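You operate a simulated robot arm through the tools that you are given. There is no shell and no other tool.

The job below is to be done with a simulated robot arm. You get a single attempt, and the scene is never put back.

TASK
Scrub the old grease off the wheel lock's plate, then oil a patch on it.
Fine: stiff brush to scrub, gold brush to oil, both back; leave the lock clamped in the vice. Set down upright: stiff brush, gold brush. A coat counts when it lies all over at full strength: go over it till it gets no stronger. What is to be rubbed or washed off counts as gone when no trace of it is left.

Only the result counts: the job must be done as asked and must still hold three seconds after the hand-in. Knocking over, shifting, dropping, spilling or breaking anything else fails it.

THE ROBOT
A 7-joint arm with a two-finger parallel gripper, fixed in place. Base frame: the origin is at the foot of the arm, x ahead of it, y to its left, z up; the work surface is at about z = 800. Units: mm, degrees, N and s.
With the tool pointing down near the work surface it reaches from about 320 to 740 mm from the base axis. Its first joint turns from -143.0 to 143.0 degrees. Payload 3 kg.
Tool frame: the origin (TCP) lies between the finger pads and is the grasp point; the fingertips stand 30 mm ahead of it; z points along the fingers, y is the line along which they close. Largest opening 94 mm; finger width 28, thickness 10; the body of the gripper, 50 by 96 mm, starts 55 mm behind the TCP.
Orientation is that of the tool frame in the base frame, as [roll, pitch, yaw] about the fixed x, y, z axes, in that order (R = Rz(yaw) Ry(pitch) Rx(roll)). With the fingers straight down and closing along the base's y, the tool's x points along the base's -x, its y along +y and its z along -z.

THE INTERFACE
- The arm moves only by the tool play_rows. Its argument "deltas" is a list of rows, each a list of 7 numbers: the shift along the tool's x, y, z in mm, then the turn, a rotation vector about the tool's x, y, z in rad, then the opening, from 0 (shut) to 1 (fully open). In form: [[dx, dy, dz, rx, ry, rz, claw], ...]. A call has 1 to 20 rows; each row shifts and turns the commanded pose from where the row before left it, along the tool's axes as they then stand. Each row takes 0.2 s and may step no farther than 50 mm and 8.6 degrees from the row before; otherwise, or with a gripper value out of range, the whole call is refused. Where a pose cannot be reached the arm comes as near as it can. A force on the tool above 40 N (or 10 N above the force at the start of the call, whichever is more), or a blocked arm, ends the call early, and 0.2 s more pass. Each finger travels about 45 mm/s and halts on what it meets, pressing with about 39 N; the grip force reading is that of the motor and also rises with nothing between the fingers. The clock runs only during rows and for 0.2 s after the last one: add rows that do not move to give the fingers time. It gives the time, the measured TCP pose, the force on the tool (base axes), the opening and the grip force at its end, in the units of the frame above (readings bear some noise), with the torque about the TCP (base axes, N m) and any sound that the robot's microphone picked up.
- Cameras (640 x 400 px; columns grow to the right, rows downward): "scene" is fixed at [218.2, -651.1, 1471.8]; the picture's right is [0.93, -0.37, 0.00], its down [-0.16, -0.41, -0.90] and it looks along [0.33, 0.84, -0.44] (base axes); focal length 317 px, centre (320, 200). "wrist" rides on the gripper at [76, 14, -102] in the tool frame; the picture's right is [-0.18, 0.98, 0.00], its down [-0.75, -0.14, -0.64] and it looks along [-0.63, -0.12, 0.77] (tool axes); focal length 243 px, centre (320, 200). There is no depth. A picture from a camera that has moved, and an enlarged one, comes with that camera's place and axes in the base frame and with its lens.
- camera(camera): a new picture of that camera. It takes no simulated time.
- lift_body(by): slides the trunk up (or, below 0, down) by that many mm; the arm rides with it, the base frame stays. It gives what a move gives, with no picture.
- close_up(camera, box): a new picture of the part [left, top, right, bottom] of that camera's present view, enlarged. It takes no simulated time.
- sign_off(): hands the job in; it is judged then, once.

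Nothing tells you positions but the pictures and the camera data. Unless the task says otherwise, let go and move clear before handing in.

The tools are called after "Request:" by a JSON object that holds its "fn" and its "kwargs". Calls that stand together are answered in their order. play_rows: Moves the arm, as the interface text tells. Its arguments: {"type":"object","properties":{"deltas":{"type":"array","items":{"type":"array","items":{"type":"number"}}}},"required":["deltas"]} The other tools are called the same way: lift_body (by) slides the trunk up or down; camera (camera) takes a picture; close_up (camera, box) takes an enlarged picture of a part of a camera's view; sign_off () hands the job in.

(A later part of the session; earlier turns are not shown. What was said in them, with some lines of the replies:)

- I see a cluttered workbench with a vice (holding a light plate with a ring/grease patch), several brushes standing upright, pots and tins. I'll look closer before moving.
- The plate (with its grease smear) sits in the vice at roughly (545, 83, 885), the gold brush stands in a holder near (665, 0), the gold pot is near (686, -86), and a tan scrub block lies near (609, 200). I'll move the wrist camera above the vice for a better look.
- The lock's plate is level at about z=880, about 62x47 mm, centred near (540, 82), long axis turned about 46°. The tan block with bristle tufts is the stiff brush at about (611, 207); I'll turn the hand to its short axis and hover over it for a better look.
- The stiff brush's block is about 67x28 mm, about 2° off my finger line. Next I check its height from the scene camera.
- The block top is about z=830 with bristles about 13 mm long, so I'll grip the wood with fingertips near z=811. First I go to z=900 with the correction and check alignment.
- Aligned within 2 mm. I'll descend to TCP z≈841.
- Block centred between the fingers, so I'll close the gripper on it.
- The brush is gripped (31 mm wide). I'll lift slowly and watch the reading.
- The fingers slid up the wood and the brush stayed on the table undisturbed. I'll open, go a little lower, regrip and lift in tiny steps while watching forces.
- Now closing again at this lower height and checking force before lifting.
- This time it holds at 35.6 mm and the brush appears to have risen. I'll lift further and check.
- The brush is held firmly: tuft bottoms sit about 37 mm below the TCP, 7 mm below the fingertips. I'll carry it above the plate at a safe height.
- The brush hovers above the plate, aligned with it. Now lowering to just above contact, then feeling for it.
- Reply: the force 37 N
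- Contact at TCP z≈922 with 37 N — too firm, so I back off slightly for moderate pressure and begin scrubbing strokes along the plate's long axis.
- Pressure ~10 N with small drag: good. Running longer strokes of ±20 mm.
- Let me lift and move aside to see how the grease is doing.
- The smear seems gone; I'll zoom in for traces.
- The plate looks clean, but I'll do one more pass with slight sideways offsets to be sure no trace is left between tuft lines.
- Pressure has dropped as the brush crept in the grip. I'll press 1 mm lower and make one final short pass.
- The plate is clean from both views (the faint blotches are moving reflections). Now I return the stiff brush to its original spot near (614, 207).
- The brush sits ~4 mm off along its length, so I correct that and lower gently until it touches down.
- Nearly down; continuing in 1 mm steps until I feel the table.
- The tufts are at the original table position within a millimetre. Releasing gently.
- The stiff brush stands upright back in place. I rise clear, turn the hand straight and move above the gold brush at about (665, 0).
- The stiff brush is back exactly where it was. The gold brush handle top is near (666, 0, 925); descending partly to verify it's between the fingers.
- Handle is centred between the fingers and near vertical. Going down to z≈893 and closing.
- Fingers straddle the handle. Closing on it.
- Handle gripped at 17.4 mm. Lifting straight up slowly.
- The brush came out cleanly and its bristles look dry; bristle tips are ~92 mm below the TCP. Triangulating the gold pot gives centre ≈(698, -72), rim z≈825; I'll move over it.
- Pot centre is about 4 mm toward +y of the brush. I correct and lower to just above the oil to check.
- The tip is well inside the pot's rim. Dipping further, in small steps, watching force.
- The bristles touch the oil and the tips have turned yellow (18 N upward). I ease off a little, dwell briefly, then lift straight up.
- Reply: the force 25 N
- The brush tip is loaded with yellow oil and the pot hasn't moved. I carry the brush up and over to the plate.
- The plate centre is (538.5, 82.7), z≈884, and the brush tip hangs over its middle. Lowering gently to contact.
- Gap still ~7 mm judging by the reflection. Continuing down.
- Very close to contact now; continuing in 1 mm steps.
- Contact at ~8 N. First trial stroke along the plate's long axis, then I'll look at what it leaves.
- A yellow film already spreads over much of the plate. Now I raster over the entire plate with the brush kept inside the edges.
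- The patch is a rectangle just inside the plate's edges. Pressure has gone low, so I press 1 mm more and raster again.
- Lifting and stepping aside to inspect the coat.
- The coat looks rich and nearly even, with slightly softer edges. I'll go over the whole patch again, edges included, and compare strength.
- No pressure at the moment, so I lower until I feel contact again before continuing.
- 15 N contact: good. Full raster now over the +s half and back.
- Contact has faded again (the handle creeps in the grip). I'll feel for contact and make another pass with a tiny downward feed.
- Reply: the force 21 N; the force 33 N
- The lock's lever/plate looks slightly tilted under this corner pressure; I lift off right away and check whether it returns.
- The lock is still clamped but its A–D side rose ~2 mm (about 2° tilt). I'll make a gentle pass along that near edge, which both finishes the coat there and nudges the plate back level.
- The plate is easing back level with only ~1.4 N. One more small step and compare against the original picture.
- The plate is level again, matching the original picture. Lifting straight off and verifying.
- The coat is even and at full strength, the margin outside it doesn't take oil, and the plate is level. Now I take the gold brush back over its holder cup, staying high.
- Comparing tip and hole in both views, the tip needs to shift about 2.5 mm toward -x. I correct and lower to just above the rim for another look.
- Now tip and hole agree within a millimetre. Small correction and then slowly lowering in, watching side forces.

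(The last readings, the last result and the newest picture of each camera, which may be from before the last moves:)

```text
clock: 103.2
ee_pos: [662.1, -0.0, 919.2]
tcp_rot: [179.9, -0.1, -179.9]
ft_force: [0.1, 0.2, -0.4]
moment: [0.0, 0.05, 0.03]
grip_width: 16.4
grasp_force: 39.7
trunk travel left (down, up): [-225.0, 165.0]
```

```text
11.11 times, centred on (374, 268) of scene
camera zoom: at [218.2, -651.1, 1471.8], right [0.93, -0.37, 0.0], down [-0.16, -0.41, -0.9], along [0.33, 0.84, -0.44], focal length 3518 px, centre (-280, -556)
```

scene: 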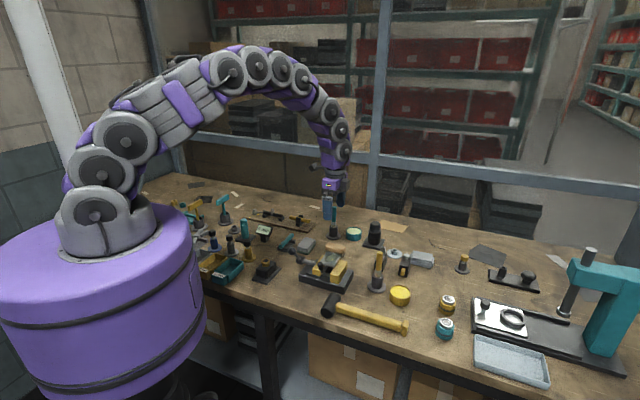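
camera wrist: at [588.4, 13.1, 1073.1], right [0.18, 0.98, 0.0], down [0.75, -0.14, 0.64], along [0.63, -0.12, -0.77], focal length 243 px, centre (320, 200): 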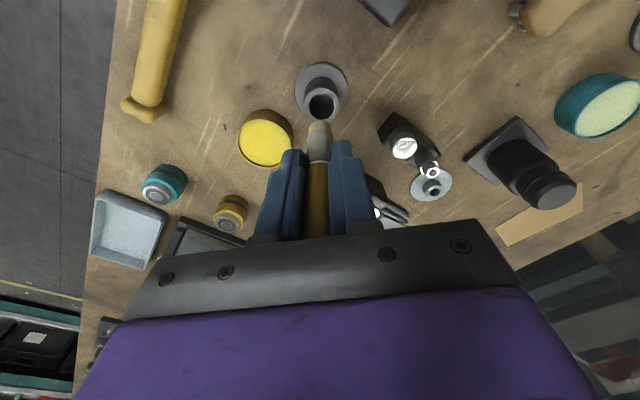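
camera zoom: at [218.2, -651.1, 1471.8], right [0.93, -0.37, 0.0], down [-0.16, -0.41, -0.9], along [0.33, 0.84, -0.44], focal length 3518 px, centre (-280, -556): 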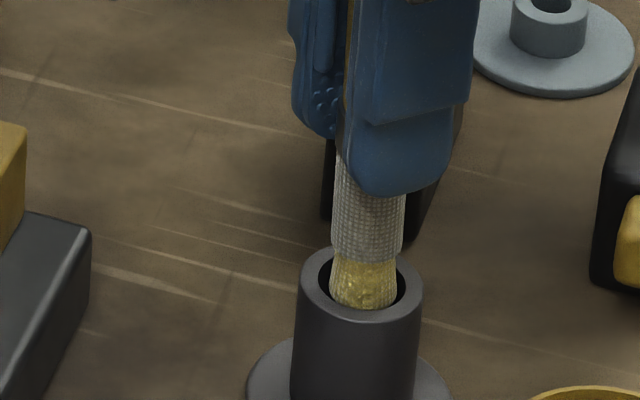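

The tip is entering the hole with ~2.7 mm clearance around. Slight re-centring, then continuing down in small steps.

Request:
{"fn": "play_rows", "kwargs": {"deltas": [[0.9, 0.5, 3, 0, 0, 0, 0], [0, 0, 4, 0, 0, 0, 0], [0, 0, 0, 0, 0, 0, 0]]}}

Request:
{"fn": "play_rows", "kwargs": {"deltas": [[0, 0, 5, 0, 0, 0, 0], [0, 0, 5, 0, 0, 0, 0], [0, 0, 0, 0, 0, 0, 0]]}}

Request:
{"fn": "close_up", "kwargs": {"camera": "wrist", "box": [280, 50, 360, 150]}}

Request:
{"fn": "close_up", "kwargs": {"camera": "scene", "box": [356, 250, 392, 286]}}

```text
clock: 104.0
ee_pos: [660.2, 0.0, 911.6]
tcp_rot: [-179.9, 0.0, -179.9]
ft_force: [-0.5, 0.4, -1.0]
moment: [0.0, -0.01, 0.0]
grip_width: 16.1
grasp_force: 38.8
trunk travel left (down, up): [-225.0, 165.0]
```

```text
clock: 104.8
ee_pos: [661.6, 1.4, 903.0]
tcp_rot: [179.9, 0.0, -179.8]
ft_force: [-0.5, 0.2, -0.7]
moment: [-0.01, -0.01, 0.01]
grip_width: 15.9
grasp_force: 39.3
trunk travel left (down, up): [-225.0, 165.0]
```

```text
4.00 times, centred on (320, 100) of wrist
camera zoom: at [586.3, 14.1, 1005.8], right [0.18, 0.98, 0.0], down [0.75, -0.14, 0.64], along [0.63, -0.12, -0.77], focal length 970 px, centre (320, 600)
```

zoom: 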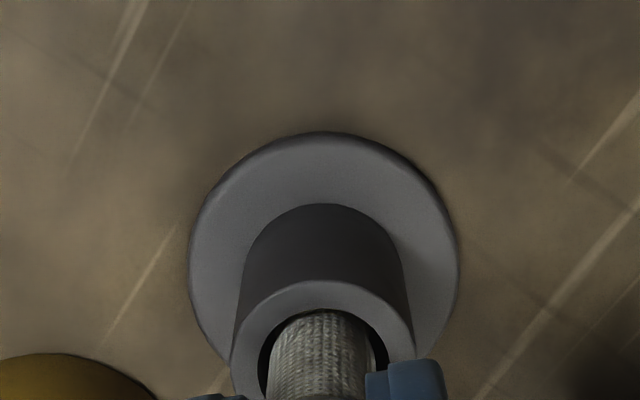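

```text
11.11 times, centred on (374, 268) of scene
camera zoom: at [218.2, -651.1, 1471.8], right [0.93, -0.37, 0.0], down [-0.16, -0.41, -0.9], along [0.33, 0.84, -0.44], focal length 3518 px, centre (-280, -556)
```

zoom: 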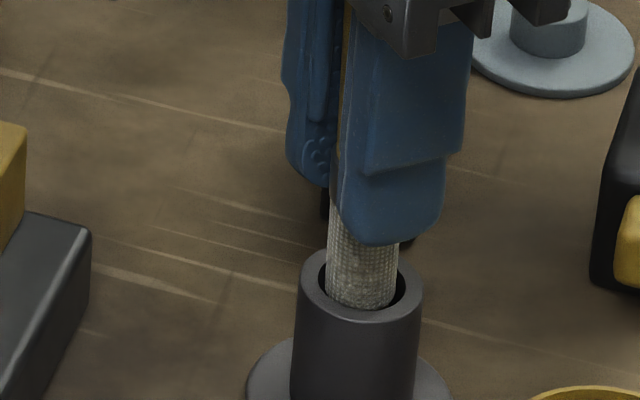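

Going in without side force; tiny recentring and further down.

Request:
{"fn": "play_rows", "kwargs": {"deltas": [[-0.8, 0.4, 4, 0, 0, 0, 0], [0, 0, 4, 0, 0, 0, 0], [0, 0, 0, 0, 0, 0, 0]]}}

Request:
{"fn": "play_rows", "kwargs": {"deltas": [[0, 0, 4, 0, 0, 0, 0], [0, 0, 3, 0, 0, 0, 0], [0, 0, 0, 0, 0, 0, 0]]}}

Request:
{"fn": "close_up", "kwargs": {"camera": "scene", "box": [356, 250, 392, 286]}}

Request:
{"fn": "camera", "kwargs": {"camera": "wrist"}}

```text
clock: 105.6
ee_pos: [662.9, 1.0, 896.0]
tcp_rot: [180.0, 0.0, -179.9]
ft_force: [-0.3, 0.7, 0.2]
moment: [0.03, 0.06, -0.02]
grip_width: 15.9
grasp_force: 39.1
trunk travel left (down, up): [-225.0, 165.0]
```

```text
clock: 106.4
ee_pos: [661.7, 1.4, 886.3]
tcp_rot: [179.9, -0.1, -179.8]
ft_force: [0.0, -0.7, -0.6]
moment: [-0.03, 0.03, -0.01]
grip_width: 16.1
grasp_force: 38.3
trunk travel left (down, up): [-225.0, 165.0]
```

```text
11.11 times, centred on (374, 268) of scene
camera zoom: at [218.2, -651.1, 1471.8], right [0.93, -0.37, 0.0], down [-0.16, -0.41, -0.9], along [0.33, 0.84, -0.44], focal length 3518 px, centre (-280, -556)
```

zoom: 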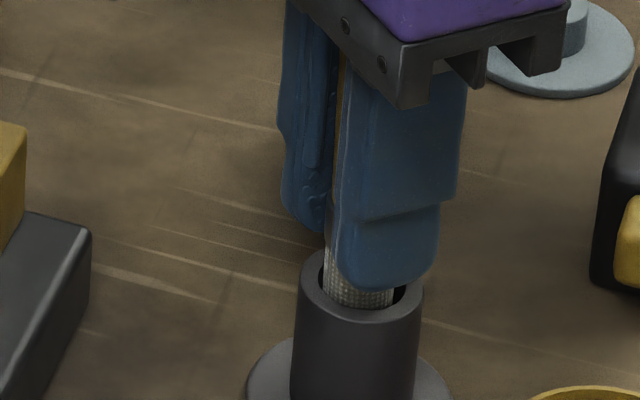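

```text
taken
camera wrist: at [586.8, 15.0, 989.8], right [0.18, 0.98, 0.0], down [0.75, -0.14, 0.64], along [0.63, -0.12, -0.77], focal length 243 px, centre (320, 200)
```

wrist: 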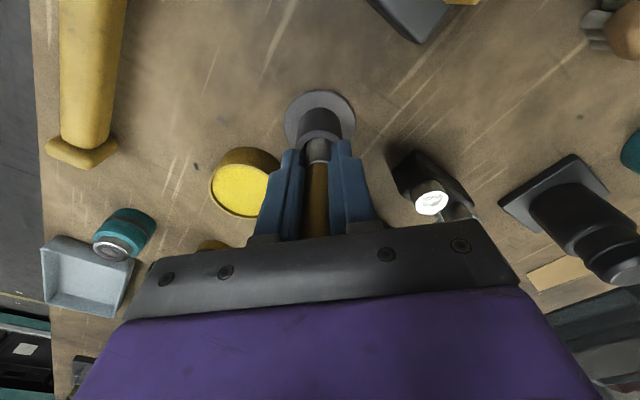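

Nearly seated; continuing in small steps until the bristles bottom out.

Request:
{"fn": "play_rows", "kwargs": {"deltas": [[0, 0, 1.5, 0, 0, 0, 0], [0, 0, 0, 0, 0, 0, 0]]}}

Request:
{"fn": "play_rows", "kwargs": {"deltas": [[0, 0, 1.5, 0, 0, 0, 0], [0, 0, 0, 0, 0, 0, 0]]}}

Request:
{"fn": "play_rows", "kwargs": {"deltas": [[0, 0, 1.0, 0, 0, 0, 0], [0, 0, 0, 0, 0, 0, 0]]}}

```text
clock: 107.0
ee_pos: [661.2, 0.8, 885.6]
tcp_rot: [179.9, 0.0, -180.0]
ft_force: [-0.1, -0.3, -0.4]
moment: [0.01, 0.0, -0.02]
grip_width: 16.3
grasp_force: 39.3
trunk travel left (down, up): [-225.0, 165.0]
```

```text
clock: 107.6
ee_pos: [663.0, 0.3, 884.2]
tcp_rot: [179.9, -0.1, -179.9]
ft_force: [-1.6, 0.3, 2.7]
moment: [0.02, 0.07, 0.01]
grip_width: 16.0
grasp_force: 38.8
trunk travel left (down, up): [-225.0, 165.0]
```

```text
clock: 108.2
ee_pos: [662.8, -0.6, 883.7]
tcp_rot: [180.0, 0.1, -179.9]
ft_force: [-4.6, 0.2, 12.9]
moment: [0.05, 0.31, 0.02]
grip_width: 15.9
grasp_force: 39.1
trunk travel left (down, up): [-225.0, 165.0]
```

Bottomed out at ~13 N. Ease up 0.8 mm and open the fingers.

Request:
{"fn": "play_rows", "kwargs": {"deltas": [[0, 0, -0.8, 0, 0, 0, 0], [0, 0, 0, 0, 0, 0, 0.2], [0, 0, 0, 0, 0, 0, 0.3], [0, 0, 0, 0, 0, 0, 0.4], [0, 0, 0, 0, 0, 0, 0.5], [0, 0, 0, 0, 0, 0, 0.6], [0, 0, 0, 0, 0, 0, 0.6]]}}

Request:
{"fn": "close_up", "kwargs": {"camera": "scene", "box": [350, 240, 400, 290]}}

Request:
{"fn": "camera", "kwargs": {"camera": "wrist"}}

```text
clock: 109.8
ee_pos: [661.9, 0.1, 883.4]
tcp_rot: [180.0, 0.0, -179.8]
ft_force: [0.6, -0.4, 0.2]
moment: [0.04, -0.02, 0.03]
grip_width: 56.5
grasp_force: 0.1
trunk travel left (down, up): [-225.0, 165.0]
```

```text
8.00 times, centred on (375, 265) of scene
camera zoom: at [218.2, -651.1, 1471.8], right [0.93, -0.37, 0.0], down [-0.16, -0.41, -0.9], along [0.33, 0.84, -0.44], focal length 2533 px, centre (-120, -320)
```

zoom: 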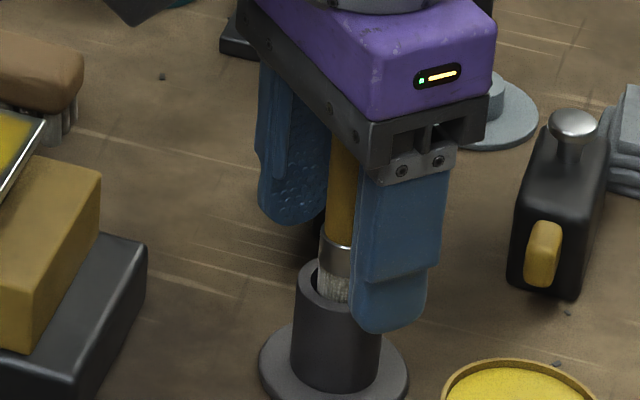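

```text
taken
camera wrist: at [586.6, 14.5, 985.7], right [0.18, 0.98, 0.0], down [0.75, -0.14, 0.64], along [0.63, -0.12, -0.77], focal length 243 px, centre (320, 200)
```

wrist: 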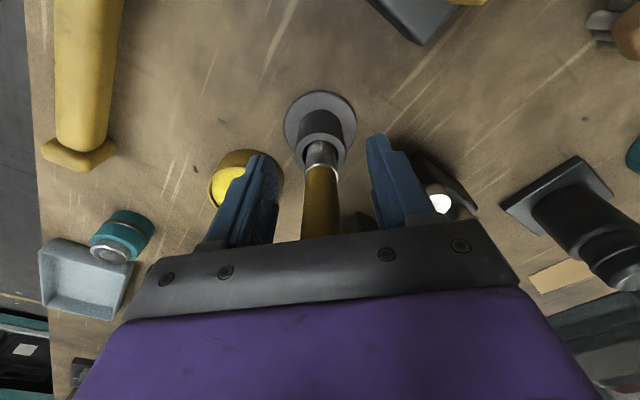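

The brush stands in its cup. Rising straight up, clear of the handle.

Request:
{"fn": "play_rows", "kwargs": {"deltas": [[0, 0, -10, 0, 0, 0, 0.6], [0, 0, -20, 0, 0, 0, 0.6], [0, 0, -30, 0, 0, 0, 0.6], [0, 0, -40, 0, 0, 0, 0.6], [0, 0, -40, 0, 0, 0, 0.6], [0, 0, -40, 0, 0, 0, 0.6], [0, 0, 0, 0, 0, 0, 0.6]]}}

Request:
{"fn": "close_up", "kwargs": {"camera": "scene", "box": [340, 230, 430, 310]}}

Request:
{"fn": "camera", "kwargs": {"camera": "wrist"}}

Request:
{"fn": "camera", "kwargs": {"camera": "scene"}}

Request:
{"fn": "close_up", "kwargs": {"camera": "scene", "box": [290, 225, 370, 295]}}

```text
clock: 111.4
ee_pos: [662.5, -1.2, 1065.1]
tcp_rot: [-180.0, -0.1, -180.0]
ft_force: [-1.1, -0.3, -0.6]
moment: [-0.01, -0.02, 0.0]
grip_width: 56.4
grasp_force: 0.1
trunk travel left (down, up): [-225.0, 165.0]
```

```text
5.00 times, centred on (385, 270) of scene
camera zoom: at [218.2, -651.1, 1471.8], right [0.93, -0.37, 0.0], down [-0.16, -0.41, -0.9], along [0.33, 0.84, -0.44], focal length 1583 px, centre (-5, -150)
```

zoom: 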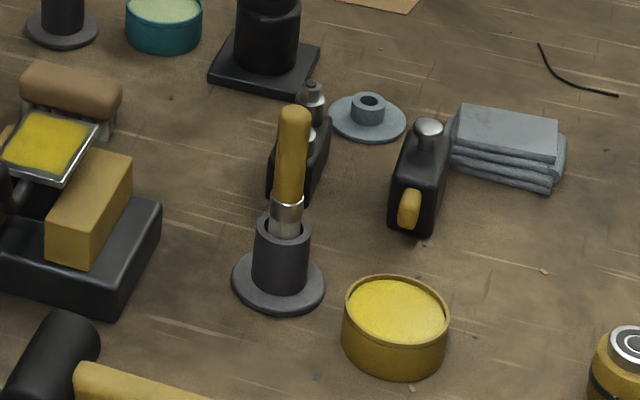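

```text
taken
camera wrist: at [587.1, 13.0, 1167.2], right [0.18, 0.98, 0.0], down [0.75, -0.14, 0.64], along [0.63, -0.12, -0.77], focal length 243 px, centre (320, 200)
```

wrist: 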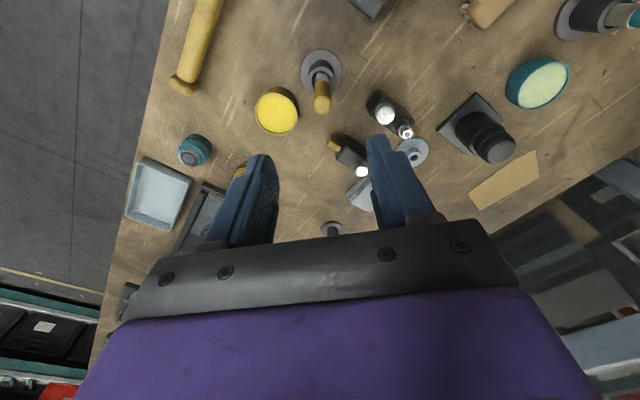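

```text
taken
```

scene: 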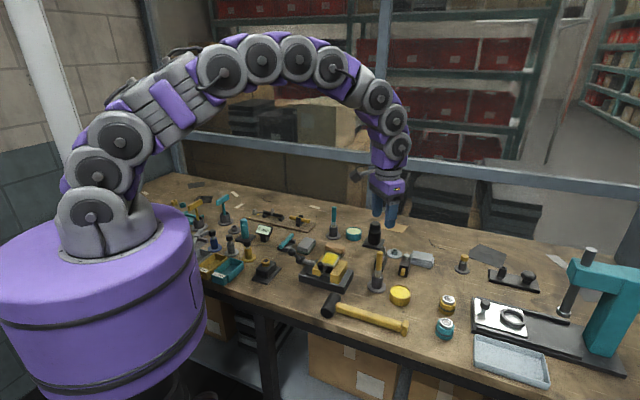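

```text
5.71 times, centred on (330, 260) of scene
camera zoom: at [218.2, -651.1, 1471.8], right [0.93, -0.37, 0.0], down [-0.16, -0.41, -0.9], along [0.33, 0.84, -0.44], focal length 1809 px, centre (263, -143)
```

zoom: 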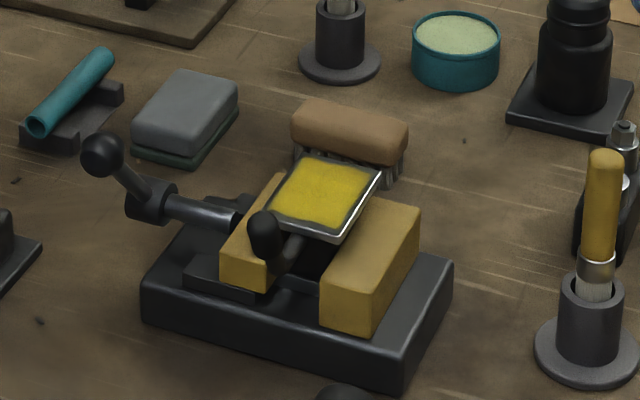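

Everything looks restored. A last close inspection of the coat from above before handing in.

Request:
{"fn": "play_rows", "kwargs": {"deltas": [[30, 21, 0, 0, 0, 0, 0.6], [30, 21, 0, 0, 0, 0, 0.6], [30, 21, 0, 0, 0, 0, 0.6], [30, 21, 0, 0, 0, 0, 0.6], [0, 0, 0, 0, 0, 0, 0.6]]}}

Request:
{"fn": "close_up", "kwargs": {"camera": "wrist", "box": [280, 40, 370, 130]}}

Request:
{"fn": "close_up", "kwargs": {"camera": "scene", "box": [318, 248, 340, 268]}}

Request:
{"fn": "camera", "kwargs": {"camera": "wrist"}}

```text
clock: 112.6
ee_pos: [543.0, 81.7, 1062.1]
tcp_rot: [-180.0, 0.0, -180.0]
ft_force: [0.2, -0.5, -0.5]
moment: [-0.03, -0.03, -0.01]
grip_width: 56.3
grasp_force: 0.0
trunk travel left (down, up): [-225.0, 165.0]
```

```text
4.44 times, centred on (325, 85) of wrist
camera zoom: at [467.3, 96.2, 1164.4], right [0.18, 0.98, 0.0], down [0.75, -0.14, 0.64], along [0.63, -0.12, -0.77], focal length 1078 px, centre (298, 711)
```

zoom: 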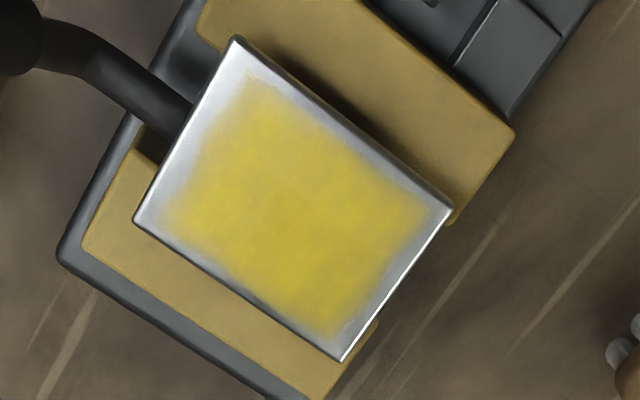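

```text
16.00 times, centred on (329, 258) of scene
camera zoom: at [218.2, -651.1, 1471.8], right [0.93, -0.37, 0.0], down [-0.16, -0.41, -0.9], along [0.33, 0.84, -0.44], focal length 5066 px, centre (176, -728)
```

zoom: 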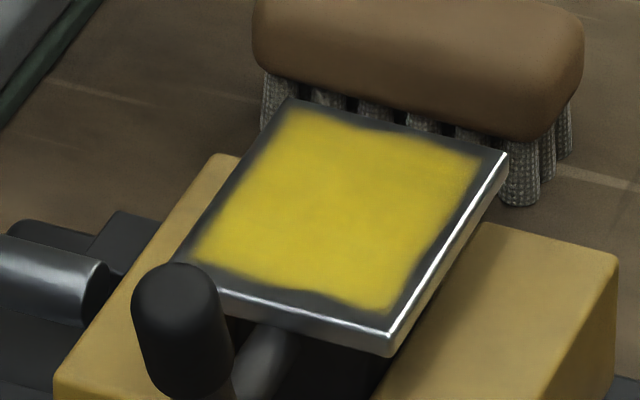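

```text
taken
camera wrist: at [467.3, 96.2, 1164.4], right [0.18, 0.98, 0.0], down [0.75, -0.14, 0.64], along [0.63, -0.12, -0.77], focal length 243 px, centre (320, 200)
```

wrist: 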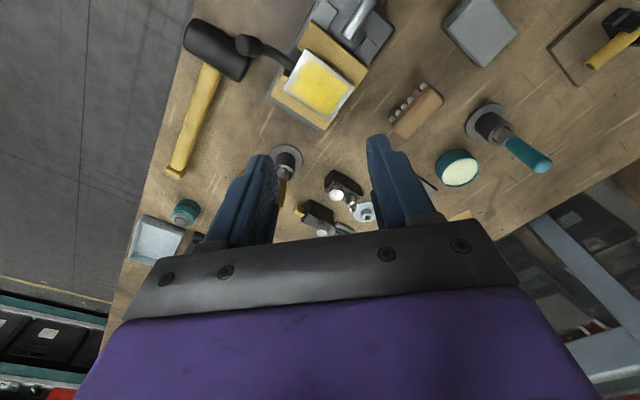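

The old grease is gone, and the oil coat is even and no longer strengthens. The lock sits level and clamped, both brushes stand upright in their original places, and nothing else has shifted. The hand is empty and clear, so I hand in.

Request:
{"fn": "sign_off", "kwargs": {}}

```text
The job is handed in.
```

The job is handed in. The old grease is scrubbed off the wheel lock's plate, and a patch of oil covers it.

- **Scrubbing:** I went over the plate several times with the stiff brush. Close-ups from both cameras then showed no trace of grease.
- **Oiling:** I dipped the gold brush in the gold pot and coated the patch until further passes made no visible difference. The coat looks even, with slightly soft edges. It stops about 4–5 mm short of the plate's edges. I took that as the limit of the patch, because going over it again didn't move the edge.
- **Lock:** While oiling, I pressed hard enough to tilt the lock about 2° in the vice. I eased it back level with light pressure, and its position matched the earlier picture. It is still clamped.
- **Brushes:** The stiff brush stands upright on its spot to within a millimetre or two. The gold brush stands upright in its holder.

In the pictures I checked, nothing else looked shifted, knocked over or spilled. The gripper is empty and clear of the bench.
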